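You operate a simulated robot arm through the tools that you are given. There is no shell and no other tool. Be economical: measure what you need, move in short steps, check, and stop when the job is done.

Carry out the task below with a simulated robot arm. There is one attempt and no reset: what you move stays moved.

Task
Put things in order on the top of the desk. At the end: the white frame stands on top of the cream card (marked "KEEP"); the grey pad from the top of the desk is in the yellow bowl; the clear nuts jar is on the green coaster; the red peg stands where the clear nuts jar stood; whatever was shut is shut again. Leave all else as you found it, and nothing knocked over. Set down upright: nuts jar.
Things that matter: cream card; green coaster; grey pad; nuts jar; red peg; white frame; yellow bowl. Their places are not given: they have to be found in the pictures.

It is judged by the outcome, as a careful person would: the job done as asked, and still so three seconds after it is handed in. It fails if anything else is knocked over, pushed out of place, dropped, spilled or broken.

Robot
A 7-joint arm with a two-finger parallel gripper, fixed in place. Base frame: the origin is at the foot of the arm, x ahead of it, y to its left, z up; the work surface is at about z = -3. Units: mm, degrees, N and s.
With the tool pointing down near the work surface it reaches from about 220 to 580 mm from the base axis. Its first joint turns from -66.0 to 66.0 degrees. Payload 2.5 kg.
The tool frame sits at the grasp point between the pads (the TCP): z along the fingers, y along the line on which they close. The tips reach 23 mm beyond it. The gripper opens to 94 mm. The fingers are 38 mm wide and 10 mm thick; the gripper's body (54 by 96 mm) begins 39 mm behind the TCP.
Orientation is told as [roll, pitch, yaw] about the base's x, y, z axes, in that order, counted from this pose: with the fingers straight down and closing along the base's y, the tool's x points along the base's -x, its y along +y and its z along -z.

Tools
- The arm moves only by the tool step_arm. Its argument "increments" is a list that holds one entry, the list of rows, each a list of 6 numbers: the shift along the tool's x, y, z in units of 40 mm (1.0 is 40 mm), then the turn, a rotation vector about the tool's x, y, z in units of 6 degrees (1.0 is 6 degrees). In form: [[[tx, ty, tz, rx, ry, rz], ...]]. A call has 1 to 8 rows; each row shifts and turns the commanded pose from where the row before left it, along the tool's axes as they then stand. "claw" is the closure in counts, from 0 (fully open) to 255 (shut), set as the call begins (left out, the last holds). A call with a number of a shift or a turn outside -1 to 1 is refused whole. A row lasts 0.2 s, in which the tool goes at most 50 mm and 8.6 degrees; a call with a longer step from one row to the next is refused whole, and so is a gripper value outside its range. Where a pose cannot be reached the arm comes as near as it can. A force on the tool above 40 N (or 10 N above the force at the start of the call, whichever is more), or a blocked arm, ends the call early, and 0.2 s more pass. The fingers move at their own pace (about 108 mm/s each) and stop on an object; they squeeze with about 33 N. The grip force told is the motor's: it shows also when the fingers shut on nothing. Time passes only in rows, and 0.2 s behind the last, so rows that do not move let the fingers close. It gives the time, the measured TCP pose, the force on the tool (base axes), the opening and the grip force at its end, in the units of the frame above (readings bear some noise), with the torque about the TCP (base axes, N m) and any sound that the robot's microphone picked up.
- Cameras (640 x 400 px; columns grow to the right, rows downward): "scene" is fixed at [120.2, -411.3, 540.2]; the picture's right is [0.81, -0.59, 0.00], its down [-0.35, -0.48, -0.80] and it looks along [0.47, 0.65, -0.60] (base axes); focal length 363 px, centre (320, 200). "wrist" rides on the gripper at [86, 16, -74] in the tool frame; the picture's right is [-0.18, 0.98, 0.00], its down [-0.58, -0.11, -0.81] and it looks along [-0.79, -0.15, 0.59] (tool axes); focal length 243 px, centre (320, 200).
- camera(camera): a new picture of that camera. It takes no simulated time.
- locate(camera, pixels): for up to 12 pixels [column, row] of the newest picture of that camera ("zoom" is the newest enlarged one), the place [x, y, z] in the base frame of the surface seen there, good to about 2 mm. It takes no simulated time.
- close_up(camera, box): a new picture of the part [left, top, right, bottom] of that camera's present view, enlarged. It takes no simulated time.
- job_done(): hands the job in; it is judged then, once.

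Go step by step. Measure first, check grasps and placings, and put right what went wrong. The budget is 80 turns and 38 pictures, counting those below and the enlarged ones. Unless the task says otherwise, let go and move clear before handing in, and close with one line.

The tools are called as name(argument=value, ...) on one line, values as JSON. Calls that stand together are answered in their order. step_arm: Moves the arm, as the interface text tells. Its arguments: {"type":"object","properties":{"increments":{"type":"array","items":{"type":"array","items":{"type":"array","items":{"type":"number"}}}},"claw":{"type":"number"}},"required":["increments"]} The other tools are called the same way: camera (camera) takes a picture; locate (camera, pixels) gives the place of the surface under pixels of a picture; close_up (camera, box) takes an enlarged picture of a part of a camera's view; job_done () hands the job in.

At the start:

```text
time_s: 0.0
ee_pos: [216.7, 246.3, 299.5]
ee_rot: [0.0, 0.0, 0.1]
force: [-0.1, -0.4, -0.1]
moment: [0.01, -0.01, 0.02]
gripper_width: 94.2
gripper_force: 0.1
```

scene: 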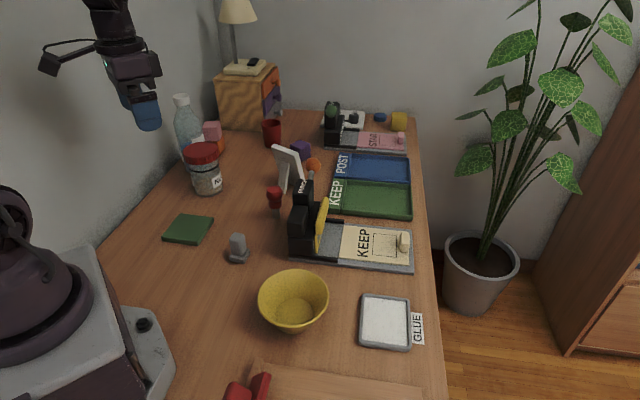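
wrist: 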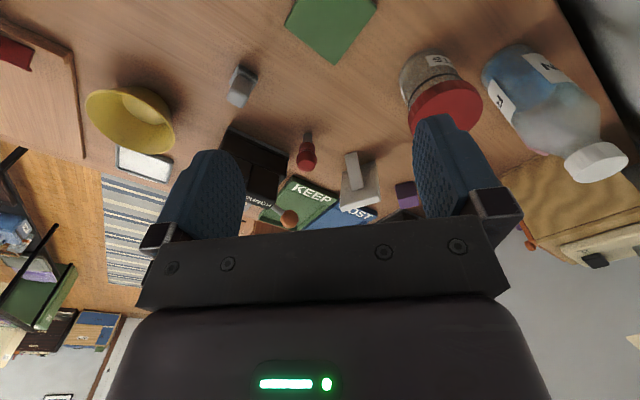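

The scene picture shows the jar near (205,168), coaster (188,229), red peg (275,197), white frame (288,170), the KEEP card (375,243), bowl (293,300), and a grey thing at (238,248). I'll enlarge these areas.

close_up(camera="scene", box=[240, 130, 440, 280])

close_up(camera="scene", box=[150, 80, 330, 270])

locate(camera="scene", pixels=[[205, 190], [203, 150], [188, 229], [275, 207], [275, 190], [238, 238], [238, 258], [375, 243], [295, 320], [293, 275], [285, 185], [322, 225]])

```text
2.67 times, centred on (340, 205) of scene
```

zoom: 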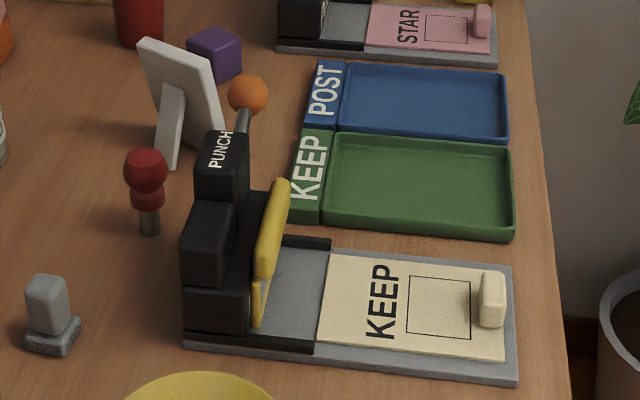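

```text
2.11 times, centred on (240, 175) of scene
```

zoom: 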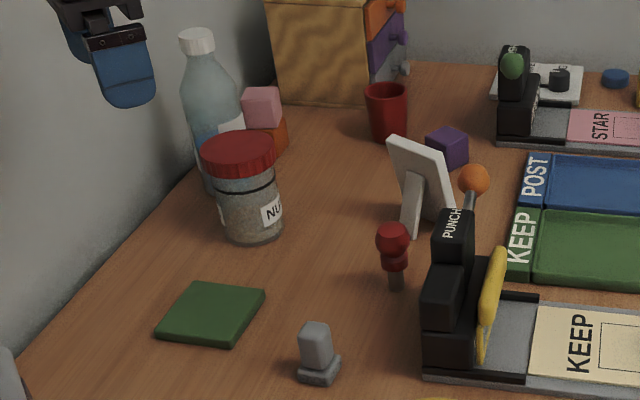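

```text
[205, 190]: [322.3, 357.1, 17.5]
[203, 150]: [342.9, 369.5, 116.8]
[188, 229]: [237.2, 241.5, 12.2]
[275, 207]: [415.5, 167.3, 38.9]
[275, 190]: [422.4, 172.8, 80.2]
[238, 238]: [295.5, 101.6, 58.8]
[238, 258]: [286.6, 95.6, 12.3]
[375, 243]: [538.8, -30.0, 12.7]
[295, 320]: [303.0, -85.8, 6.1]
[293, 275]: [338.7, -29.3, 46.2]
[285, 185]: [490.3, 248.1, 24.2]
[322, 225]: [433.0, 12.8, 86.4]
```

The grey pad seems to be the small block at (238,248), and the card lies in a press bed. I'll measure the outlines more closely.

close_up(camera="scene", box=[210, 135, 330, 270])

locate(camera="zoom", pixels=[[335, 80], [415, 105], [430, 200], [355, 265], [345, 150], [300, 290], [308, 375], [90, 510], [150, 480], [160, 560], [80, 595], [150, 620]])

close_up(camera="scene", box=[280, 180, 440, 280])

close_up(camera="scene", box=[210, 220, 270, 270])

```text
2.96 times, centred on (270, 202) of scene
```

zoom: 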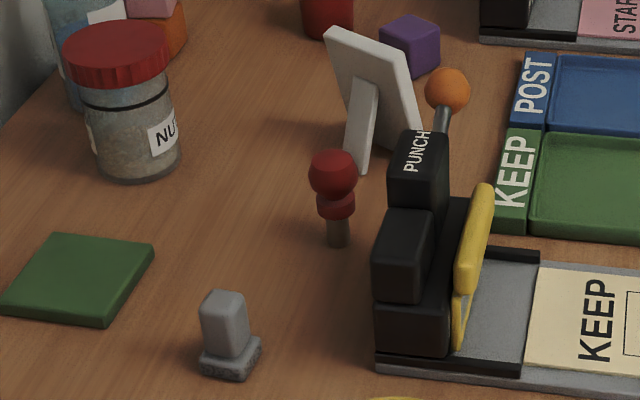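

```text
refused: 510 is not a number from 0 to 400
```

```text
4.00 times, centred on (360, 230) of scene
```

zoom: 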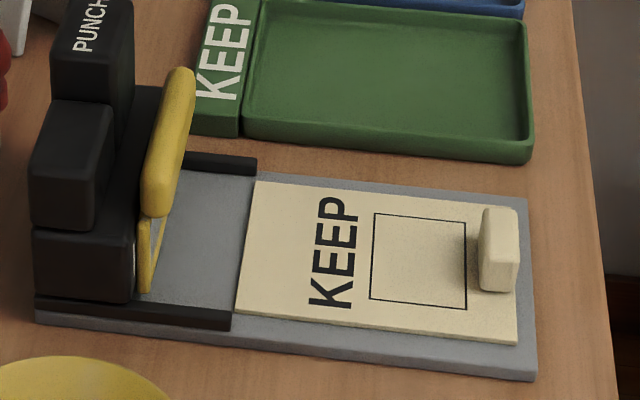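

```text
8.00 times, centred on (240, 245) of scene
```

zoom: 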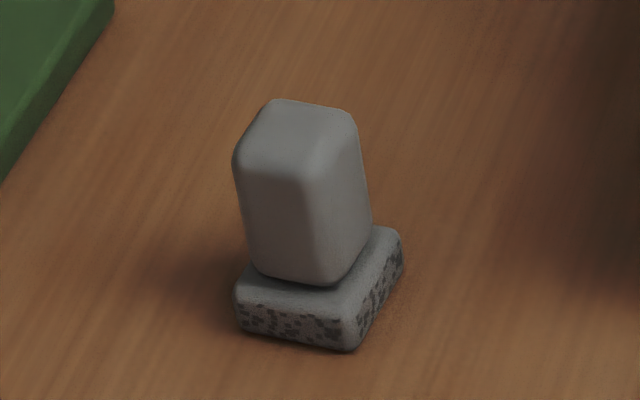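

The pad is a small grip on a scouring base. Next I'll measure the frame, card and pad corners in scene pixels.

locate(camera="scene", pixels=[[275, 146], [297, 153], [303, 185], [284, 192], [286, 164], [282, 154], [296, 168], [280, 190], [278, 165], [291, 166], [300, 176], [286, 180]])

locate(camera="scene", pixels=[[345, 227], [409, 231], [408, 264], [340, 257], [374, 233], [396.5, 235.5], [396.5, 257], [373, 255], [404, 233], [404, 248], [401, 240], [318, 203]])

locate(camera="zoom", pixels=[[275, 103], [350, 113], [312, 175], [240, 155], [325, 275], [365, 220], [245, 290], [350, 325], [398, 240], [255, 260], [305, 140], [350, 300]])

locate(camera="scene", pixels=[[183, 151], [218, 151], [202, 142], [202, 160], [195, 180], [220, 177], [208, 193], [163, 240], [173, 216], [213, 217], [195, 244], [275, 188]])

locate(camera="scene", pixels=[[260, 297], [327, 297], [293, 273], [293, 330], [276, 201], [276, 214], [293, 305], [270, 192], [280, 192], [276, 216], [200, 168], [212, 168]])

```text
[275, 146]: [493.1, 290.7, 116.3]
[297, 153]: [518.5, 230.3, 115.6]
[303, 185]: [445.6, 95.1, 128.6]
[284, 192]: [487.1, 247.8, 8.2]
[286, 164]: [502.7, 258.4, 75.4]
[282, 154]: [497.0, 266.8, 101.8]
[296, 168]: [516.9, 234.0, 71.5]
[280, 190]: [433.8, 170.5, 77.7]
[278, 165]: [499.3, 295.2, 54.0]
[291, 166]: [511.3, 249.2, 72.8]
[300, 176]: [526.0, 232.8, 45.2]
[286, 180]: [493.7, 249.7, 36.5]
```

```text
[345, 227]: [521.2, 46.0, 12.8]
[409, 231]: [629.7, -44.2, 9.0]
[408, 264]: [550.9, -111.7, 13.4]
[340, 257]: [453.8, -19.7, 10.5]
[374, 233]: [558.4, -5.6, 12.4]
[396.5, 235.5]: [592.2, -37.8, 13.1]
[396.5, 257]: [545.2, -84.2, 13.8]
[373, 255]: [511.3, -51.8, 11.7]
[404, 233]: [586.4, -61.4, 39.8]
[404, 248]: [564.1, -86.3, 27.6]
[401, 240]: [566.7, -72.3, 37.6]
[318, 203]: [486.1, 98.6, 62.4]
```

```text
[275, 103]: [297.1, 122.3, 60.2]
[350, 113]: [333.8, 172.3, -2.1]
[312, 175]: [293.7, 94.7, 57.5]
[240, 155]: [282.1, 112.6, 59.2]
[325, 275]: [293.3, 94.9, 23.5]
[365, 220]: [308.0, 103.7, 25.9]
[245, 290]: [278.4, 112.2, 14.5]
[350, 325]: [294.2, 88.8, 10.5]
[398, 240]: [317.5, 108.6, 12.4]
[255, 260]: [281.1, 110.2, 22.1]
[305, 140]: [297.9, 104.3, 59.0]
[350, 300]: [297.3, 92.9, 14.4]
```

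```text
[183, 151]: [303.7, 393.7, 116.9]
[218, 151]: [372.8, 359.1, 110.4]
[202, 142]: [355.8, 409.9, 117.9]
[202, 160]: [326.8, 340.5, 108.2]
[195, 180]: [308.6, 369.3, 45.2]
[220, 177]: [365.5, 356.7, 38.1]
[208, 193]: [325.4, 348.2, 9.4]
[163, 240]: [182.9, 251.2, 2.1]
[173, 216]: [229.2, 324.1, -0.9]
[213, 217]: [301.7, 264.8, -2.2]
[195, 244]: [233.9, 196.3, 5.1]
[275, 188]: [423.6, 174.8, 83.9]
```

```text
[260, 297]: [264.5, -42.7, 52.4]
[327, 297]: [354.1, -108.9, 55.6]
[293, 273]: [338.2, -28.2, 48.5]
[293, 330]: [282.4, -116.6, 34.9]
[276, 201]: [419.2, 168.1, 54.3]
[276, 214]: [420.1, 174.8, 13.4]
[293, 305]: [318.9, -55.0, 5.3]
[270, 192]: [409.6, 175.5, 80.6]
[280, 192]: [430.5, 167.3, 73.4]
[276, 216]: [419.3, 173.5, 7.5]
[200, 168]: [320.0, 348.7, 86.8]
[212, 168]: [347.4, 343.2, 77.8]
```

I have the main coordinates: pad centre ≈(297,109), bowl ≈(309,-76), jar ≈(340,374), coaster ≈(238,243), peg ≈(421,173), frame ≈(508,262), card centre ≈(537,-33). Now I'll locate the neighbours that need clearance.

locate(camera="scene", pixels=[[181, 98], [185, 130], [188, 155], [212, 130], [212, 145], [302, 147], [300, 155], [313, 165], [310, 172], [320, 215], [325, 205], [308, 185]])

locate(camera="wrist", pixels=[[335, 25], [292, 17], [370, 17], [318, 62], [240, 85], [307, 155], [455, 110], [500, 80], [560, 100], [131, 100], [425, 65], [350, 160]])

```text
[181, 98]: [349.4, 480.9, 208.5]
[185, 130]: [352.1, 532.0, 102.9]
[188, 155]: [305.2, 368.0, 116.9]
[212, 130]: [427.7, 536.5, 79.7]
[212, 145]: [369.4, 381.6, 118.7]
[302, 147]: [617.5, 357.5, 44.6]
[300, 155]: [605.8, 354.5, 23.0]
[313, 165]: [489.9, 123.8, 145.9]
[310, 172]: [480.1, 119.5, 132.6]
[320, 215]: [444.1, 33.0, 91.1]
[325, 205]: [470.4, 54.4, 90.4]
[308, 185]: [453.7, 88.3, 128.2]
```

```text
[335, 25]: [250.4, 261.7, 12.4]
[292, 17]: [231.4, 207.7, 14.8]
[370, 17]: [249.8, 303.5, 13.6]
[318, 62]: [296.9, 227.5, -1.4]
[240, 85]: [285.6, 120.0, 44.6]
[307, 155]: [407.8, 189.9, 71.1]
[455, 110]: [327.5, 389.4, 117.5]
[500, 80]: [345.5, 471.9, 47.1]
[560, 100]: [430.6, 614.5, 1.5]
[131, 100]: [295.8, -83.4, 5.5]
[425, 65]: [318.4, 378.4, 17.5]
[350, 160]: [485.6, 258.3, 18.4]
```

Neighbours are clear of the paths. First I move above the grey pad, then turn 34° to align with its grip block.

step_arm(increments=[[[-0.4, -0.687, 0.7475, 0, 0, 0], [-0.4, -0.687, 0.7475, 0, 0, 0], [-0.4, -0.687, 0.7475, 0, 0, 0], [-0.4, -0.687, 0.7475, 0, 0, 0], [-0.4, -0.687, 0.7475, 0, 0, 0]]], claw=60)

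step_arm(increments=[[[0, 0, 0, 0, 0, -0.944], [0, 0, 0, 0, 0, -0.944], [0, 0, 0, 0, 0, -0.944], [0, 0, 0, 0, 0, -0.944], [0, 0, 0, 0, 0, -0.944], [0, 0, 0, 0, 0, -0.944], [0, 0, 0, 0, 0, 0]]])

camera(camera="wrist")

close_up(camera="scene", box=[160, 130, 320, 270])

```text
time_s: 1.2
ee_pos: [297.9, 112.9, 153.6]
ee_rot: [0.1, 0.0, 0.1]
force: [-0.6, 1.3, -0.2]
moment: [-0.02, -0.02, -0.01]
gripper_width: 71.9
gripper_force: 0.0
```

```text
time_s: 2.8
ee_pos: [297.5, 109.8, 150.5]
ee_rot: [0.0, 0.0, 34.0]
force: [0.2, 0.0, 0.2]
moment: [-0.01, 0.02, -0.05]
gripper_width: 71.9
gripper_force: 0.1
```

```text
30 pictures are left
```

wrist: 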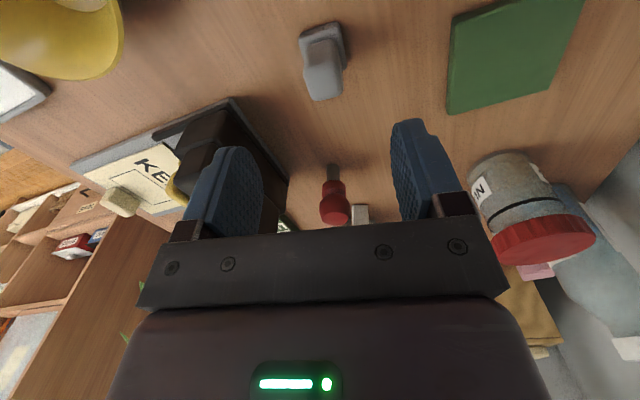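

```text
2.86 times, centred on (240, 200) of scene
```

zoom: 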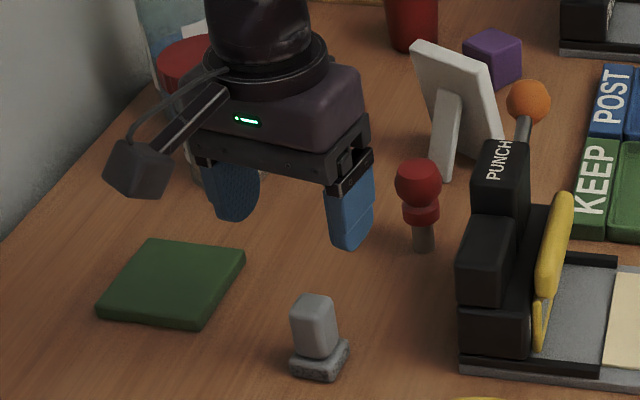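

The pad sits between the fingers laterally at wrist (323,60). I'll check its exact corners from here before descending.

locate(camera="wrist", pixels=[[306, 72], [345, 68], [303, 44], [337, 38], [318, 98], [300, 38], [341, 24], [322, 55]])

locate(camera="zoom", pixels=[[312, 297], [295, 305], [318, 320], [334, 305]])

```text
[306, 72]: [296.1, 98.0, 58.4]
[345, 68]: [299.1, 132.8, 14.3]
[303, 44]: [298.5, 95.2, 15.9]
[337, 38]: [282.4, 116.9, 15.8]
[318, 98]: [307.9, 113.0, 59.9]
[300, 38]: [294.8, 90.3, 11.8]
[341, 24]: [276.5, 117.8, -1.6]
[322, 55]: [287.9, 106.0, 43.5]
```

```text
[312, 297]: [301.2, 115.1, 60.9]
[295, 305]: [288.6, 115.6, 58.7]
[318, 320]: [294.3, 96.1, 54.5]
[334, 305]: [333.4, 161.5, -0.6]
```

The grip block centre is ≈(298,109), top z≈60. I descend to z≈48 and close.

step_arm(increments=[[[0, 0, 0.86, 0, 0, 0], [0, 0, 0.86, 0, 0, 0], [0, 0, 0.85, 0, 0, 0], [0, 0, 0, 0, 0, 0]]])

step_arm(increments=[[[0, 0, 0, 0, 0, 0], [0, 0, 0, 0, 0, 0], [0, 0, 0, 0, 0, 0]]], claw=255)

step_arm(increments=[[[0, 0, -0.5, 0, 0, 0], [0, 0, -0.75, 0, 0, 0], [0, 0, -1, 0, 0, 0], [0, 0, 0, 0, 0, 0]]])

close_up(camera="scene", box=[160, 130, 360, 340])

```text
time_s: 3.8
ee_pos: [297.5, 110.7, 45.0]
ee_rot: [0.0, 0.0, 33.9]
force: [-0.7, -0.2, 0.4]
moment: [0.01, -0.03, 0.01]
gripper_width: 72.0
gripper_force: 0.1
```

```text
time_s: 4.6
ee_pos: [296.6, 111.6, 46.1]
ee_rot: [0.0, 0.0, 33.9]
force: [-1.0, 0.1, 0.3]
moment: [0.02, 0.0, 0.01]
gripper_width: 25.2
gripper_force: 33.3
```

```text
time_s: 5.6
ee_pos: [298.8, 109.5, 138.5]
ee_rot: [0.1, 0.0, 33.9]
force: [-0.5, 0.2, -0.1]
moment: [0.01, 0.0, 0.03]
gripper_width: 25.5
gripper_force: 32.7
```

```text
1.90 times, centred on (260, 235) of scene
```

zoom: 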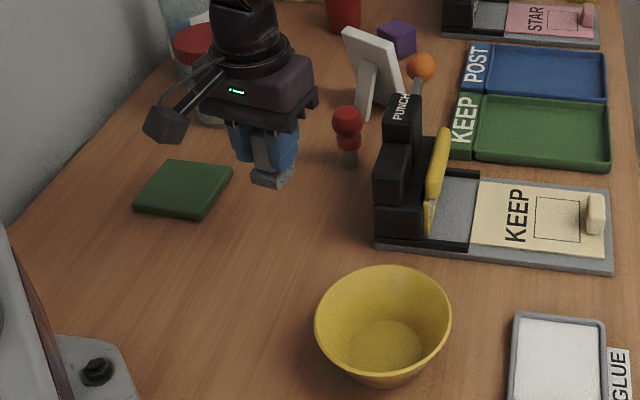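

The pad is held (25 mm). I carry it over the bowl at ≈(309,-75).

step_arm(increments=[[[0.4735, -0.796, 0, 0, 0, 0], [0.4735, -0.796, 0, 0, 0, 0], [0.4735, -0.796, 0, 0, 0, 0], [0.4735, -0.796, 0, 0, 0, 0], [0.4735, -0.796, 0, 0, 0, 0], [0, 0, 0, 0, 0, 0], [0, 0, 0, 0, 0, 0]]])

step_arm(increments=[[[0, 0, 0.5, 0, 0, 0], [0, 0, 0.5, 0, 0, 0], [0, 0, 0, 0, 0, 0]]])

close_up(camera="scene", box=[210, 200, 370, 350])

```text
time_s: 7.2
ee_pos: [308.5, -72.3, 137.9]
ee_rot: [-0.1, 0.0, 34.0]
force: [-0.1, -0.3, 0.4]
moment: [-0.03, 0.01, 0.0]
gripper_width: 25.5
gripper_force: 32.9
```

```text
time_s: 8.0
ee_pos: [307.9, -76.5, 95.9]
ee_rot: [-0.1, 0.0, 33.9]
force: [-0.3, 0.0, 0.3]
moment: [-0.03, 0.0, -0.01]
gripper_width: 25.4
gripper_force: 33.3
```

```text
2.67 times, centred on (290, 275) of scene
```

zoom: 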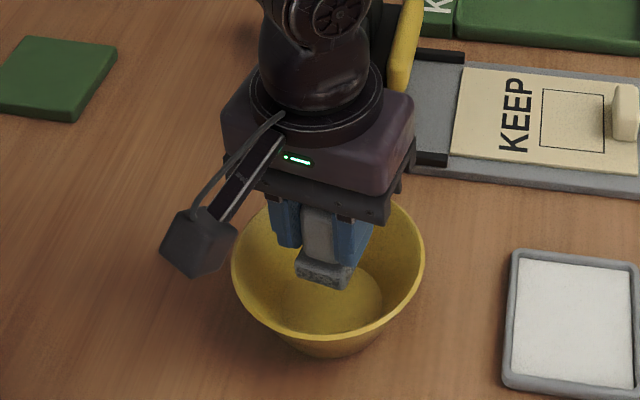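

Well centred over the bowl. I lower it to just above the floor (TCP ≈57) and look at the force.

step_arm(increments=[[[0, 0, 0.5, 0, 0, 0], [0, 0, 0.35, 0, 0, 0], [0, 0, 0.1, 0, 0, 0], [0, 0, 0.05, 0, 0, 0], [0, 0, 0, 0, 0, 0]]])

step_arm(increments=[[[0, 0, 0, 0, 0, 0], [0, 0, 0, 0, 0, 0]]], claw=210)

```text
time_s: 9.2
ee_pos: [307.1, -75.3, 55.5]
ee_rot: [0.0, 0.1, 34.0]
force: [-0.3, 0.8, -0.6]
moment: [0.04, 0.02, 0.02]
gripper_width: 25.2
gripper_force: 32.8
```

```text
time_s: 9.8
ee_pos: [307.1, -75.7, 56.8]
ee_rot: [0.1, 0.0, 33.9]
force: [-0.3, 0.5, 0.1]
moment: [-0.02, -0.02, -0.01]
gripper_width: 25.2
gripper_force: 32.9
```

Claw 210 is still shut on the pad; I need about 150 for a ~39 mm opening. Then I rise straight up.

step_arm(increments=[[[0, 0, 0, 0, 0, 0], [0, 0, 0, 0, 0, 0]]], claw=148)

step_arm(increments=[[[0, 0, -0.3, 0, 0, 0], [0, 0, -0.7, 0, 0, 0], [0, 0, -1, 0, 0, 0], [0, 0, -1, 0, 0, 0], [0, 0, -1, 0, 0, 0], [0, 0, 0, 0, 0, 0]]])

close_up(camera="scene", box=[210, 200, 370, 350])

```text
time_s: 10.4
ee_pos: [307.1, -75.1, 55.9]
ee_rot: [0.0, 0.0, 33.8]
force: [-0.7, 0.1, -0.5]
moment: [-0.01, -0.01, 0.0]
gripper_width: 39.6
gripper_force: 0.1
```

```text
time_s: 11.8
ee_pos: [304.9, -74.2, 215.5]
ee_rot: [0.0, 0.0, 33.9]
force: [0.3, 0.6, -0.5]
moment: [-0.01, 0.04, -0.02]
gripper_width: 39.5
gripper_force: 0.1
```

```text
2.67 times, centred on (290, 275) of scene
```

zoom: 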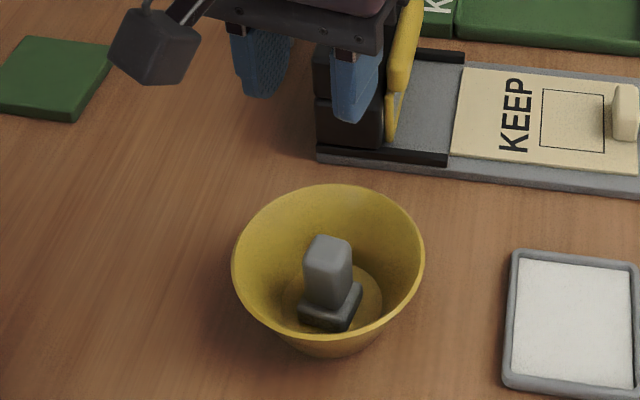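

The pad stands in the bowl. Now I travel at z≈215 to above the jar and turn to yaw 47, opening fully.

step_arm(increments=[[[-0.6985, 0.8795, 0, 0, 0, 0], [-0.6985, 0.8795, 0, 0, 0, 0], [-0.6985, 0.8795, 0, 0, 0, 0], [-0.6985, 0.8795, 0, 0, 0, 0], [-0.6985, 0.8795, 0, 0, 0, 0]]], claw=0)

step_arm(increments=[[[-0.6985, 0.8795, 0, 0, 0, 0], [-0.6985, 0.8795, 0, 0, 0, 0], [-0.6985, 0.8795, 0, 0, 0, 0], [-0.6985, 0.8795, 0, 0, 0, 0], [-0.6985, 0.8795, 0, 0, 0, 0], [0, 0, 0, 0, 0, -0.722], [0, 0, 0, 0, 0, -0.722], [0, 0, 0, 0, 0, -0.722]]])

step_arm(increments=[[[0, 0, 0, 0, 0, 0], [0, 0, 0, 0, 0, 0]]])

camera(camera="wrist")

camera(camera="scene")

```text
time_s: 13.0
ee_pos: [325.6, 151.0, 218.3]
ee_rot: [0.1, 0.0, 33.9]
force: [0.9, -0.5, -0.7]
moment: [-0.01, 0.02, -0.02]
gripper_width: 94.3
gripper_force: 0.0
```

```text
time_s: 14.8
ee_pos: [341.0, 371.1, 218.4]
ee_rot: [0.1, 0.0, 47.0]
force: [-0.4, 0.4, 0.1]
moment: [0.04, 0.0, 0.02]
gripper_width: 94.0
gripper_force: 0.1
```

```text
time_s: 15.4
ee_pos: [342.0, 372.1, 219.6]
ee_rot: [0.0, 0.0, 46.8]
force: [1.2, -0.4, 0.2]
moment: [-0.01, -0.02, 0.0]
gripper_width: 94.0
gripper_force: 0.0
```

```text
25 pictures are left
```

wrist: 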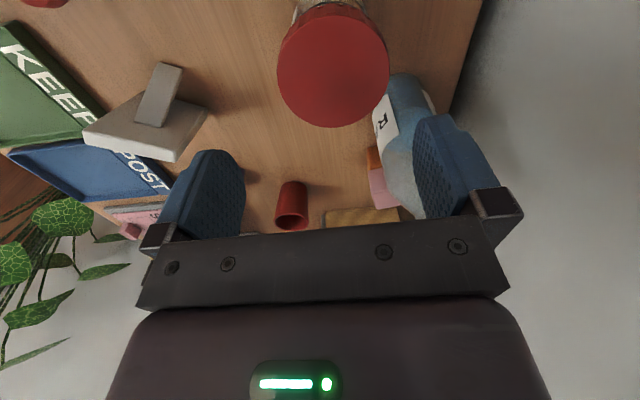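

```text
24 pictures are left
```

scene: 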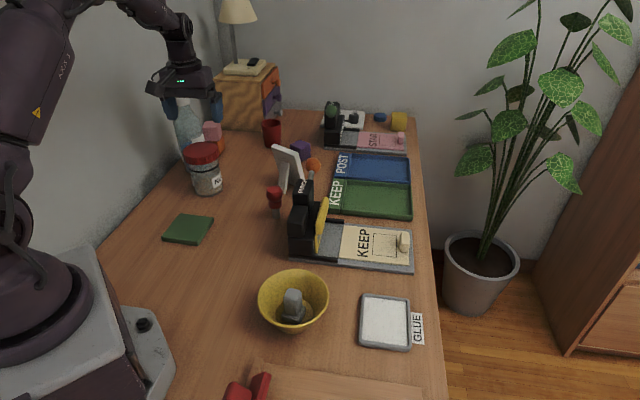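

The lid spans wrist columns 277–388. I locate points around its rim to centre accurately.

locate(camera="wrist", pixels=[[281, 60], [386, 62], [333, 124], [333, 8], [333, 65], [300, 110], [366, 112], [300, 20], [368, 22], [320, 4]])

```text
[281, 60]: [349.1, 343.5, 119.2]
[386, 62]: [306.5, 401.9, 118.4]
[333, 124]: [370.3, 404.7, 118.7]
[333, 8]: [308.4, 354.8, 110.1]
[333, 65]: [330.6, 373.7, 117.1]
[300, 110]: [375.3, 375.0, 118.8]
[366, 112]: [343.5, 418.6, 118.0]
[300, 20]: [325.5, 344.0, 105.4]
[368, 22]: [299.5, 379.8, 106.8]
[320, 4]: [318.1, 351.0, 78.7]
```

Fitting the rim gives lid centre ≈(339,381), radius 39. I centre and descend around the lid to z≈94.

step_arm(increments=[[[-0.113, 0.208, 0, 0, 0, 0], [0, 0, 1, 0, 0, 0], [0, 0, 0.7, 0, 0, 0], [0, 0, 0, 0, 0, 0]]])

step_arm(increments=[[[0, 0, 0.5, 0, 0, 0], [0, 0, 0.5, 0, 0, 0], [0, 0, 0.42, 0, 0, 0], [0, 0, 0, 0, 0, 0], [0, 0, 0, 0, 0, 0]]])

close_up(camera="scene", box=[140, 80, 280, 220])

```text
time_s: 16.4
ee_pos: [339.8, 380.7, 148.8]
ee_rot: [0.0, 0.0, 46.9]
force: [0.3, -0.3, -0.7]
moment: [-0.03, 0.02, 0.03]
gripper_width: 93.7
gripper_force: 0.1
```

```text
time_s: 17.6
ee_pos: [337.3, 380.2, 93.4]
ee_rot: [0.0, 0.0, 46.9]
force: [-0.5, -0.3, 0.0]
moment: [-0.01, 0.0, 0.03]
gripper_width: 94.0
gripper_force: 0.0
```

```text
2.86 times, centred on (210, 150) of scene
```

zoom: 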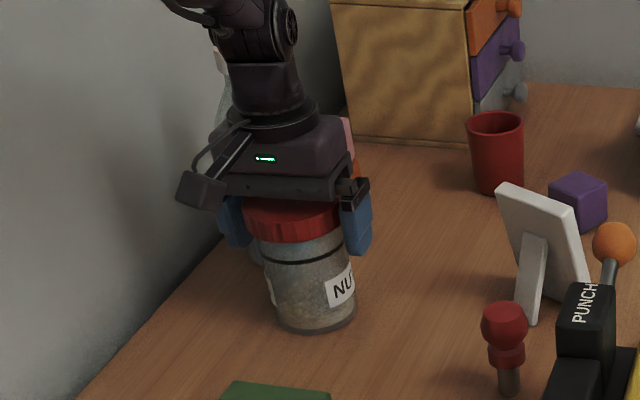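

Fingers straddle the lid properly. I close, then lift a few millimetres to see whether the jar comes with the lid.

step_arm(increments=[[[0, 0, 0, 0, 0, 0], [0, 0, 0, 0, 0, 0], [0, 0, 0, 0, 0, 0]]], claw=255)

step_arm(increments=[[[0, 0, -0.1, 0, 0, 0], [0, 0, -0.1, 0, 0, 0], [0, 0, 0, 0, 0, 0], [0, 0, 0, 0, 0, 0]]])

close_up(camera="scene", box=[165, 120, 245, 210])

```text
time_s: 18.4
ee_pos: [338.1, 379.4, 94.6]
ee_rot: [0.0, 0.0, 46.9]
force: [-0.5, -0.1, -1.3]
moment: [-0.03, -0.02, 0.02]
gripper_width: 84.8
gripper_force: 33.3
```

```text
time_s: 19.4
ee_pos: [338.3, 381.8, 101.3]
ee_rot: [0.0, 0.0, 46.9]
force: [-0.7, 0.0, -0.7]
moment: [0.01, 0.0, 0.01]
gripper_width: 84.5
gripper_force: 33.0
```

```text
4.44 times, centred on (205, 165) of scene
```

zoom: 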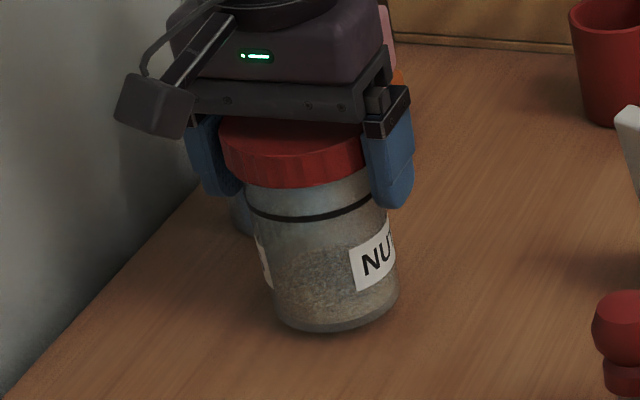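

The jar bottom moved up from row ≈197 to ≈195, consistent with the whole jar rising. I lift 30 mm more to confirm.

step_arm(increments=[[[0, 0, -0.25, 0, 0, 0], [0, 0, -0.25, 0, 0, 0], [0, 0, -0.25, 0, 0, 0], [0, 0, 0, 0, 0, 0], [0, 0, 0, 0, 0, 0]]])

close_up(camera="scene", box=[145, 100, 285, 250])

```text
time_s: 20.6
ee_pos: [339.9, 381.7, 131.1]
ee_rot: [0.1, 0.0, 46.9]
force: [-0.3, -0.2, -0.8]
moment: [-0.01, 0.03, -0.01]
gripper_width: 84.2
gripper_force: 33.2
```

```text
2.67 times, centred on (215, 175) of scene
```

zoom: 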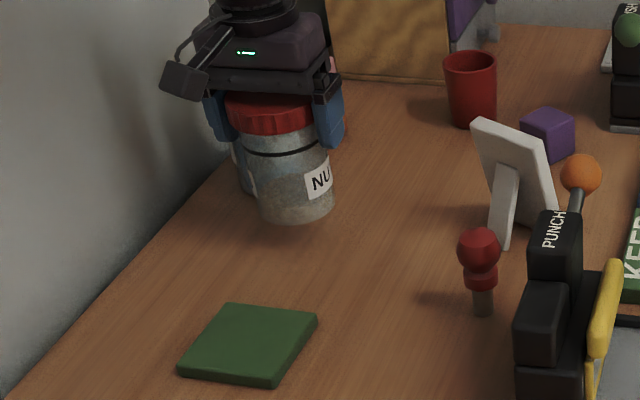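

The jar is entire and clear of the desk. I locate the coaster's corners precisely.

locate(camera="zoom", pixels=[[230, 306], [314, 318], [272, 374], [184, 366], [249, 340]])

```text
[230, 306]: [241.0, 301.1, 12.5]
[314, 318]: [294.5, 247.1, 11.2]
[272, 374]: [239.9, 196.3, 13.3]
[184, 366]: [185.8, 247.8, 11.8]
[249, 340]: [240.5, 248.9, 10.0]
```

Coaster centre is ≈(240,248), top z≈12. I carry the jar there.

step_arm(increments=[[[0.829, -0.091, 0, 0, 0, 0], [0.829, -0.091, 0, 0, 0, 0], [0.829, -0.091, 0, 0, 0, 0], [0.829, -0.091, 0, 0, 0, 0], [0.829, -0.091, 0, 0, 0, 0], [0, 0, 0, 0, 0, 0], [0, 0, 0, 0, 0, 0]]])

close_up(camera="scene", box=[100, 120, 280, 270])

```text
time_s: 22.2
ee_pos: [239.6, 246.6, 132.9]
ee_rot: [0.0, 0.1, 46.9]
force: [-0.9, -0.4, -1.2]
moment: [-0.01, 0.03, 0.02]
gripper_width: 85.0
gripper_force: 33.8
```

```text
2.67 times, centred on (190, 195) of scene
```

zoom: 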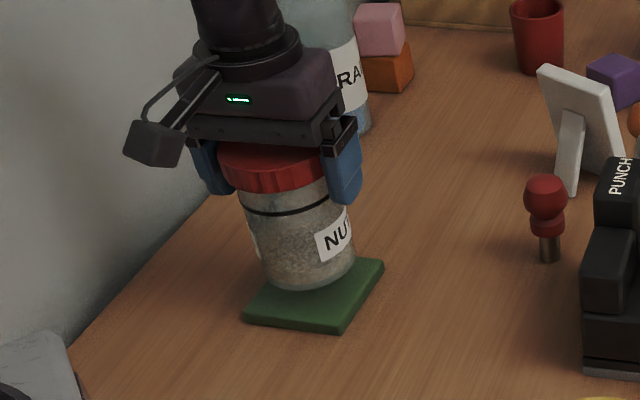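

Jar is above the coaster. I lower in small steps to contact at TCP ≈109.

step_arm(increments=[[[0, 0, 0.25, 0, 0, 0], [0, 0, 0.2, 0, 0, 0], [0, 0, 0.08, 0, 0, 0], [0, 0, 0, 0, 0, 0], [0, 0, 0, 0, 0, 0]]])

step_arm(increments=[[[0, 0, 0.03, 0, 0, 0], [0, 0, 0.02, 0, 0, 0], [0, 0, 0, 0, 0, 0]]])

```text
time_s: 23.4
ee_pos: [240.4, 248.0, 108.8]
ee_rot: [0.0, 0.0, 46.9]
force: [1.1, -0.3, -0.1]
moment: [-0.01, -0.05, 0.02]
gripper_width: 84.5
gripper_force: 33.0
```

```text
time_s: 24.2
ee_pos: [239.3, 247.3, 108.0]
ee_rot: [0.0, 0.0, 46.8]
force: [1.0, 0.4, -1.7]
moment: [0.0, 0.03, 0.03]
gripper_width: 84.6
gripper_force: 33.5
```

No clear contact yet; I lower in 1 mm steps.

step_arm(increments=[[[0, 0, 0.03, 0, 0, 0], [0, 0, 0, 0, 0, 0]]])

step_arm(increments=[[[0, 0, 0.03, 0, 0, 0], [0, 0, 0, 0, 0, 0]]])

close_up(camera="scene", box=[140, 160, 240, 260])

```text
time_s: 24.8
ee_pos: [240.4, 246.5, 107.8]
ee_rot: [-0.1, -0.1, 47.0]
force: [-1.6, -0.8, 10.7]
moment: [-0.06, 0.12, -0.05]
gripper_width: 84.4
gripper_force: 32.8
```

```text
time_s: 25.4
ee_pos: [240.4, 248.3, 105.4]
ee_rot: [-0.1, -0.1, 47.0]
force: [-0.6, -5.2, 28.0]
moment: [-0.14, -0.09, -0.03]
gripper_width: 84.6
gripper_force: 33.6
```

```text
4.00 times, centred on (190, 210) of scene
```

zoom: 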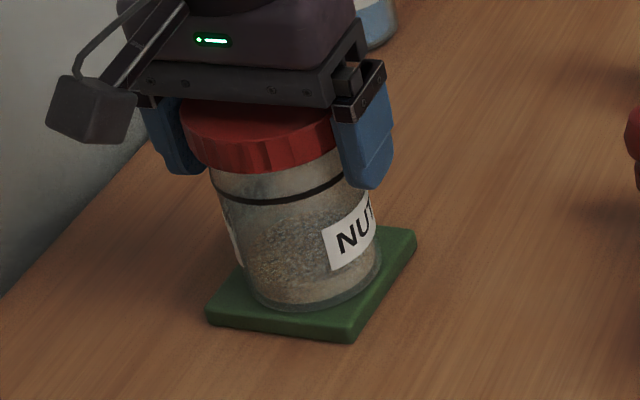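

Contact is firm (28 N), so the jar rests on the coaster. I ease back 1.5 mm, open, and rise straight up.

step_arm(increments=[[[0, 0, -0.04, 0, 0, 0], [0, 0, 0, 0, 0, 0]]])

step_arm(increments=[[[0, 0, 0, 0, 0, 0], [0, 0, 0, 0, 0, 0], [0, 0, 0, 0, 0, 0]]], claw=0)

step_arm(increments=[[[0, 0, -0.3, 0, 0, 0], [0, 0, -0.7, 0, 0, 0], [0, 0, -1, 0, 0, 0], [0, 0, -0.6, 0, 0, 0], [0, 0, 0, 0, 0, 0]]])

camera(camera="scene")

```text
time_s: 26.0
ee_pos: [238.6, 247.6, 106.6]
ee_rot: [0.1, 0.1, 47.1]
force: [1.1, 1.3, 2.5]
moment: [0.16, -0.12, 0.01]
gripper_width: 84.1
gripper_force: 33.0
```

```text
time_s: 26.8
ee_pos: [238.5, 246.5, 107.2]
ee_rot: [0.0, -0.1, 46.9]
force: [-0.1, 0.4, -0.4]
moment: [0.01, -0.04, -0.01]
gripper_width: 94.0
gripper_force: 0.1
```

```text
time_s: 28.0
ee_pos: [238.8, 248.0, 211.1]
ee_rot: [0.0, 0.0, 46.8]
force: [0.2, -0.9, -0.5]
moment: [-0.04, -0.01, -0.03]
gripper_width: 94.0
gripper_force: 0.1
```

```text
18 pictures are left
```

scene: 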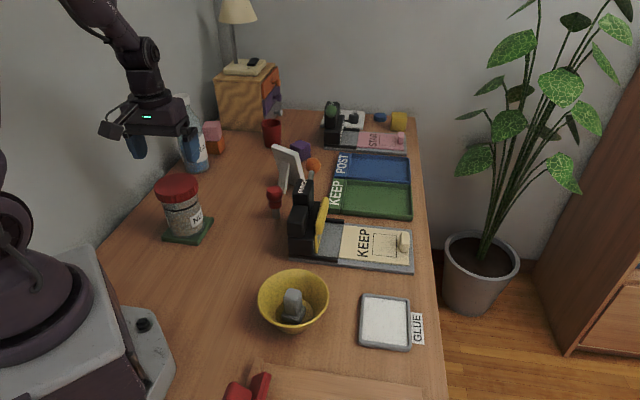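

The jar stands on the coaster. Next, move above the red peg (≈421,174) with partial opening.

step_arm(increments=[[[-0.3515, -0.917, 0.105, 0, 0, 0], [-0.3515, -0.917, 0.105, 0, 0, 0], [-0.3515, -0.917, 0.105, 0, 0, 0], [-0.3515, -0.917, 0.105, 0, 0, 0], [-0.3515, -0.917, 0.105, 0, 0, 0], [0, 0, 0, 0, 0, 1], [0, 0, 0, 0, 0, 1], [0, 0, 0, 0, 0, 1]]], claw=106)

step_arm(increments=[[[0, 0, 0, 0, 0, 0], [0, 0, 0, 0, 0, 0]]])

camera(camera="wrist")

```text
time_s: 29.8
ee_pos: [423.1, 176.0, 191.2]
ee_rot: [0.0, 0.0, 28.9]
force: [-0.3, 0.0, 0.3]
moment: [-0.03, -0.02, -0.01]
gripper_width: 55.0
gripper_force: 0.0
```

```text
time_s: 30.4
ee_pos: [423.3, 175.6, 189.7]
ee_rot: [0.0, 0.0, 29.0]
force: [0.1, -0.2, 0.0]
moment: [0.02, -0.03, -0.01]
gripper_width: 54.8
gripper_force: 0.0
```

```text
17 pictures are left
```

wrist: 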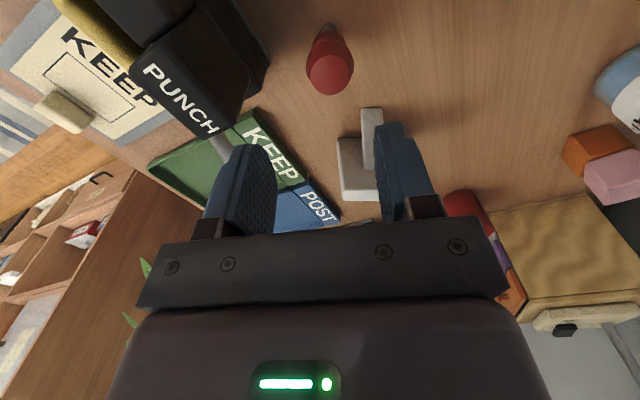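

The peg's ball is at wrist (330,72). I locate its edges.

locate(camera="wrist", pixels=[[309, 70], [352, 70], [330, 70], [330, 92], [330, 60], [320, 30], [340, 35], [330, 80]])

```text
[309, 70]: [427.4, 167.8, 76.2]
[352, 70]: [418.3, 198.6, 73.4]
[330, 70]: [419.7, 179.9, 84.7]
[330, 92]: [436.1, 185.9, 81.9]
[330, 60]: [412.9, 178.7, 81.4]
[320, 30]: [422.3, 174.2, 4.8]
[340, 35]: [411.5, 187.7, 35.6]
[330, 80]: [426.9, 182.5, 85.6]
```

Ball centre ≈(424.5,182), top z≈86. I centre, descend to z≈68 and grip.

step_arm(increments=[[[-0.11, 0.12, 0, 0, 0, 0], [0, 0, 1, 0, 0, 0], [0, 0, 1, 0, 0, 0], [0, 0, 0.5, 0, 0, 0], [0, 0, 0.55, 0, 0, 0], [0, 0, 0, 0, 0, 0], [0, 0, 0, 0, 0, 0]]])

step_arm(increments=[[[0, 0, 0, 0, 0, 0], [0, 0, 0, 0, 0, 0], [0, 0, 0, 0, 0, 0]]], claw=255)

step_arm(increments=[[[0, 0, -0.25, 0, 0, 0], [0, 0, -0.75, 0, 0, 0], [0, 0, -1, 0, 0, 0], [0, 0, -1, 0, 0, 0], [0, 0, 0, 0, 0, 0]]])

close_up(camera="scene", box=[200, 110, 360, 260])

```text
time_s: 32.0
ee_pos: [424.2, 178.9, 68.9]
ee_rot: [0.0, 0.0, 28.9]
force: [-0.1, -0.7, -0.7]
moment: [0.0, 0.02, 0.03]
gripper_width: 55.0
gripper_force: 0.0
```

```text
time_s: 32.8
ee_pos: [424.3, 178.5, 68.7]
ee_rot: [0.0, 0.1, 28.9]
force: [0.4, -0.2, 0.1]
moment: [0.01, -0.03, 0.02]
gripper_width: 35.8
gripper_force: 33.3
```

```text
time_s: 34.0
ee_pos: [421.5, 178.3, 187.9]
ee_rot: [-0.1, -0.1, 28.9]
force: [-0.5, 0.2, 0.0]
moment: [0.01, 0.0, 0.01]
gripper_width: 35.6
gripper_force: 32.9
```

```text
2.67 times, centred on (280, 185) of scene
```

zoom: 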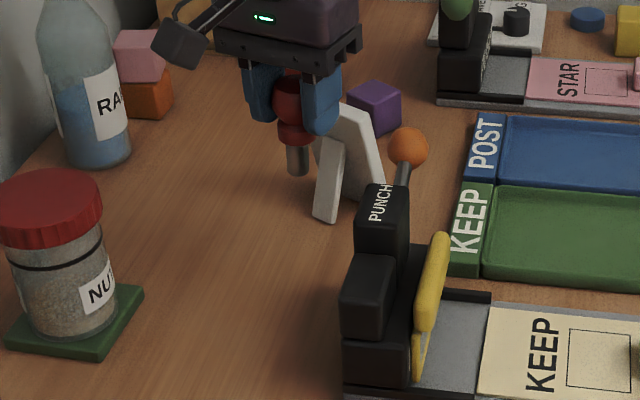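

Peg is held upright. I carry it to the jar's old place (339,380).

step_arm(increments=[[[-0.107, 0.902, 0, 0, 0, 0], [-0.107, 0.902, 0, 0, 0, 0], [-0.107, 0.902, 0, 0, 0, 0], [-0.107, 0.902, 0, 0, 0, 0], [-0.107, 0.902, 0, 0, 0, 0], [-0.107, 0.902, 0, 0, 0, 0], [0, 0, 0, 0, 0, 0], [0, 0, 0, 0, 0, 0]]])

step_arm(increments=[[[0, 0, 1, 0, 0, 0], [0, 0, 1, 0, 0, 0], [0, 0, 0.7, 0, 0, 0], [0, 0, 0, 0, 0, 0], [0, 0, 0, 0, 0, 0]]])

close_up(camera="scene", box=[140, 110, 280, 250])

```text
time_s: 35.8
ee_pos: [341.0, 383.1, 189.1]
ee_rot: [0.0, 0.0, 28.9]
force: [0.9, -0.3, -0.1]
moment: [0.0, -0.02, -0.02]
gripper_width: 35.4
gripper_force: 33.3
```

```text
time_s: 37.0
ee_pos: [337.4, 382.9, 77.9]
ee_rot: [-0.1, 0.0, 28.9]
force: [0.4, -0.4, 0.8]
moment: [0.03, -0.02, 0.0]
gripper_width: 35.7
gripper_force: 33.1
```

```text
2.86 times, centred on (210, 180) of scene
```

zoom: 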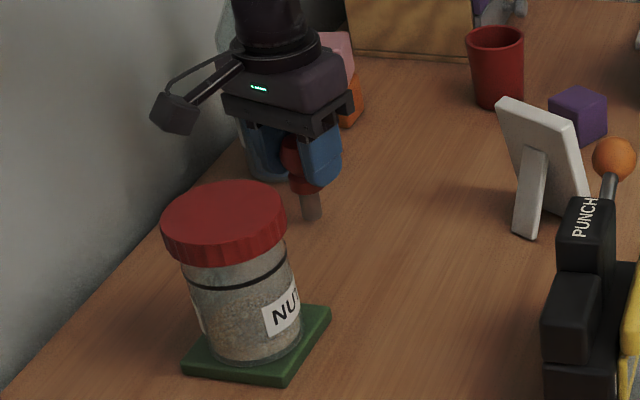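

Over the spot, about 9 mm up. I lower to contact in small steps.

step_arm(increments=[[[0, 0, 0.15, 0, 0, 0], [0, 0, 0.05, 0, 0, 0], [0, 0, 0, 0, 0, 0]]])

step_arm(increments=[[[0, 0, 0.03, 0, 0, 0], [0, 0, 0, 0, 0, 0]]])

```text
time_s: 37.8
ee_pos: [339.1, 382.1, 72.2]
ee_rot: [0.0, 0.0, 28.9]
force: [-0.3, -0.6, -1.1]
moment: [0.0, -0.01, 0.0]
gripper_width: 35.6
gripper_force: 33.1
```

```text
time_s: 38.4
ee_pos: [340.7, 382.7, 72.5]
ee_rot: [0.1, 0.0, 29.0]
force: [-0.6, 0.6, -0.6]
moment: [0.02, 0.01, 0.02]
gripper_width: 35.7
gripper_force: 32.8
```

step_arm(increments=[[[0, 0, 0.03, 0, 0, 0], [0, 0, 0, 0, 0, 0]]])

step_arm(increments=[[[0, 0, 0.03, 0, 0, 0], [0, 0, 0, 0, 0, 0]]])

```text
time_s: 39.0
ee_pos: [338.9, 382.2, 70.2]
ee_rot: [0.0, 0.0, 28.9]
force: [-0.2, 0.1, -0.4]
moment: [-0.01, -0.02, -0.01]
gripper_width: 35.6
gripper_force: 33.6
```

```text
time_s: 39.6
ee_pos: [341.9, 381.6, 68.4]
ee_rot: [0.0, 0.0, 28.9]
force: [-2.5, -0.6, 6.6]
moment: [-0.07, 0.1, -0.03]
gripper_width: 35.4
gripper_force: 33.2
```

Contact (6.6 N). I open gently to about 60 mm and rise.

step_arm(increments=[[[0, 0, 0, 0, 0, 0], [0, 0, 0, 0, 0, 0], [0, 0, 0, 0, 0, 0]]], claw=95)

step_arm(increments=[[[0, 0, -0.3, 0, 0, 0], [0, 0, -0.7, 0, 0, 0], [0, 0, -1, 0, 0, 0], [0, 0, -1, 0, 0, 0], [0, 0, -0.5, 0, 0, 0], [0, 0, 0, 0, 0, 0]]])

close_up(camera="scene", box=[140, 100, 340, 260])

```text
time_s: 40.4
ee_pos: [340.0, 382.6, 68.3]
ee_rot: [0.0, 0.0, 28.9]
force: [0.1, 0.5, -0.1]
moment: [-0.01, 0.0, 0.02]
gripper_width: 59.0
gripper_force: 0.1
```

```text
time_s: 41.8
ee_pos: [339.7, 385.3, 207.4]
ee_rot: [0.0, 0.1, 28.8]
force: [-0.1, -0.2, -0.9]
moment: [0.01, 0.0, 0.0]
gripper_width: 58.9
gripper_force: 0.0
```

```text
2.50 times, centred on (240, 180) of scene
```

zoom: 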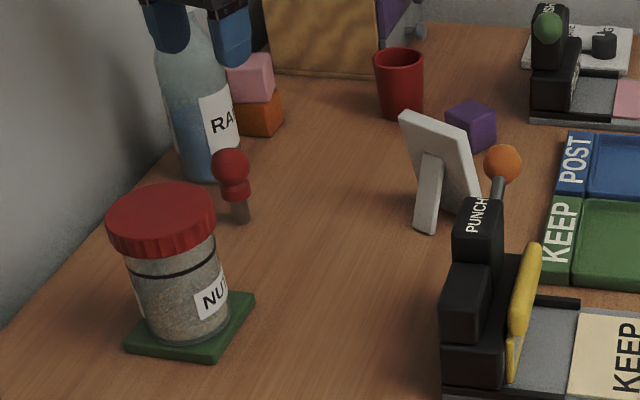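

Peg stands in place. Now to the frame: move above it (≈506,260) fully open, yaw 23.

step_arm(increments=[[[-0.43, -0.94, 0, 0, 0, 0], [-0.43, -0.94, 0, 0, 0, 0], [-0.43, -0.94, 0, 0, 0, 0], [-0.43, -0.94, 0, 0, 0, 0], [-0.43, -0.94, 0, 0, 0, 0], [0, 0, 0, 0, 0, 1], [0, 0, 0, 0, 0, 0], [0, 0, 0, 0, 0, 0]]], claw=0)

camera(camera="wrist")

```text
time_s: 43.6
ee_pos: [505.7, 259.7, 207.2]
ee_rot: [0.0, 0.0, 22.9]
force: [0.2, -0.2, 0.3]
moment: [0.01, 0.0, 0.04]
gripper_width: 94.4
gripper_force: 0.0
```

```text
13 pictures are left
```

wrist: 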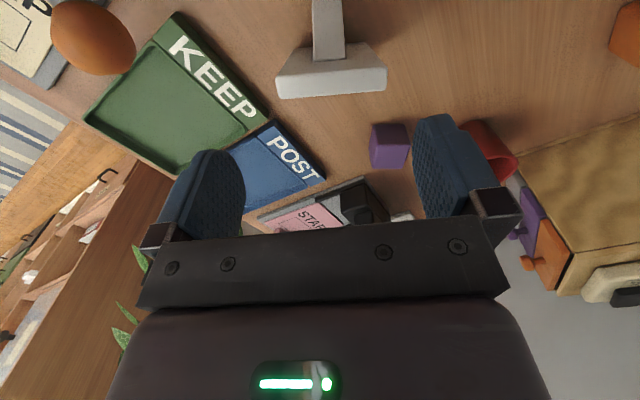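

The frame's top edge runs from (277,88) to (386,78) in the wrist view. I measure it.

locate(camera="wrist", pixels=[[280, 85], [384, 77], [281, 94], [383, 86], [330, 78], [330, 88], [290, 50], [370, 50], [317, 25], [340, 22], [330, 8], [300, 55]])

locate(camera="zoom", pixels=[[405, 115], [465, 132], [476, 185], [428, 230], [440, 160], [475, 205], [426, 200], [240, 220]])

```text
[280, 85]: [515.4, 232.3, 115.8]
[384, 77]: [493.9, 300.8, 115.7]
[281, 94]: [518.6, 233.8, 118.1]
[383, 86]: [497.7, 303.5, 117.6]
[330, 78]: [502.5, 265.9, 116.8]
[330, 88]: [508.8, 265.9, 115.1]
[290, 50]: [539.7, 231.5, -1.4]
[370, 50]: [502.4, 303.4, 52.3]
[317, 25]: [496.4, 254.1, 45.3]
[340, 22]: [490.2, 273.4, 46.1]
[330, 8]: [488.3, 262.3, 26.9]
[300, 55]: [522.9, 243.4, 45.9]
```

```text
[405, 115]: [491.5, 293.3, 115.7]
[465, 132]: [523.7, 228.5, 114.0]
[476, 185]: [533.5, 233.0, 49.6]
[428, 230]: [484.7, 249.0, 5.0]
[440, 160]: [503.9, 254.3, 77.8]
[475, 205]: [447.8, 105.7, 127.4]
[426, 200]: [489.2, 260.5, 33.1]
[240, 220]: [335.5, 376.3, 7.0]
```

The frame's top edge angle is 107°, width ≈74, centre ≈(506,267) and leaning ≈9°. I turn to yaw 17.4, shift to (510,268.5) and descend in two stages.

step_arm(increments=[[[-0.185, 0.161, 0, 0, 0, 0], [0, 0, 0, 0, 0, 0.92], [0, 0, 1, 0, 0, 0], [0, 0, 0.5, 0, 0, 0], [0, 0, 0, 0, 0, 0], [0, 0, 0, 0, 0, 0]]])

step_arm(increments=[[[0, 0, 0.5, 0, 0, 0], [0, 0, 0.5, 0, 0, 0], [0, 0, 0.4, 0, 0, 0], [0, 0, 0, 0, 0, 0], [0, 0, 0, 0, 0, 0]]])

close_up(camera="scene", box=[220, 80, 360, 220])

```text
time_s: 45.0
ee_pos: [511.5, 269.4, 147.0]
ee_rot: [0.1, 0.0, 17.5]
force: [0.0, 0.5, -0.2]
moment: [0.01, 0.02, 0.01]
gripper_width: 94.1
gripper_force: 0.1
```

```text
time_s: 46.2
ee_pos: [511.3, 266.5, 92.9]
ee_rot: [0.0, 0.1, 17.3]
force: [-0.2, -0.4, -0.1]
moment: [-0.01, 0.01, 0.01]
gripper_width: 94.1
gripper_force: 0.1
```

```text
2.86 times, centred on (290, 150) of scene
```

zoom: 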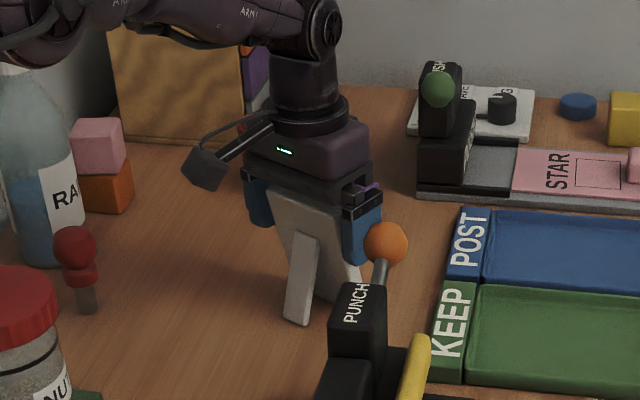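

Fingers straddle the frame. Close and lift a bit.

step_arm(increments=[[[0, 0, 0, 0, 0, 0], [0, 0, 0, 0, 0, 0], [0, 0, 0, 0, 0, 0]]], claw=255)

step_arm(increments=[[[0, 0, -0.25, 0, 0, 0], [0, 0, -0.5, 0, 0, 0], [0, 0, -0.75, 0, 0, 0], [0, 0, 0, 0, 0, 0]]])

close_up(camera="scene", box=[220, 60, 360, 200])

```text
time_s: 47.0
ee_pos: [510.5, 266.3, 93.9]
ee_rot: [-0.1, 0.1, 17.4]
force: [0.4, 0.7, -0.3]
moment: [0.0, 0.01, -0.01]
gripper_width: 77.7
gripper_force: 33.1
```

```text
time_s: 48.0
ee_pos: [509.1, 266.1, 152.9]
ee_rot: [0.1, 0.0, 17.3]
force: [0.4, 0.7, -1.4]
moment: [0.0, 0.02, 0.01]
gripper_width: 77.8
gripper_force: 32.9
```

```text
2.86 times, centred on (290, 130) of scene
```

zoom: 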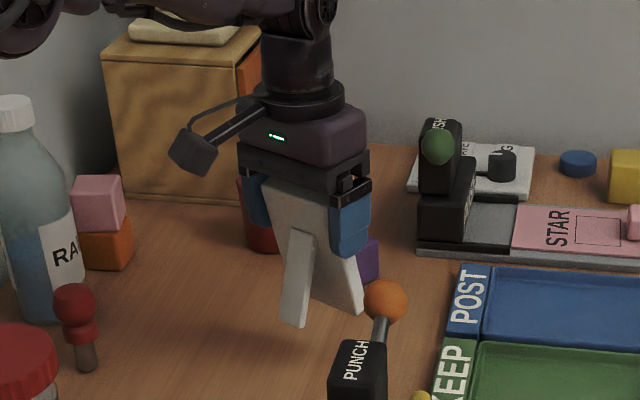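

The frame is held at the same lean (77.8 mm). I raise it to z≈285 so it clears the orange lever ball (top ≈160), and turn to yaw 45.4 to match the card.

step_arm(increments=[[[0.24, -0.16, -0.825, 0, 0, 0], [0.24, -0.16, -0.825, 0, 0, 0], [0.24, -0.16, -0.825, 0, 0, 0], [0.24, -0.16, -0.825, 0, 0, 0], [0, 0, 0, 0, 0, 0], [0, 0, 0, 0, 0, 0]]])

step_arm(increments=[[[0, 0, 0, 0, 0, -0.934], [0, 0, 0, 0, 0, -0.934], [0, 0, 0, 0, 0, -0.934], [0, 0, 0, 0, 0, -0.934], [0, 0, 0, 0, 0, -0.934], [0, 0, 0, 0, 0, 0]]])

```text
time_s: 49.4
ee_pos: [482.3, 231.2, 285.5]
ee_rot: [-0.1, 0.1, 17.4]
force: [0.0, -0.6, -0.8]
moment: [0.01, 0.03, -0.02]
gripper_width: 77.9
gripper_force: 33.0
```

```text
time_s: 50.8
ee_pos: [483.0, 232.8, 284.9]
ee_rot: [0.1, 0.0, 45.5]
force: [-0.1, 1.0, -1.6]
moment: [-0.03, -0.02, 0.01]
gripper_width: 77.7
gripper_force: 33.5
```

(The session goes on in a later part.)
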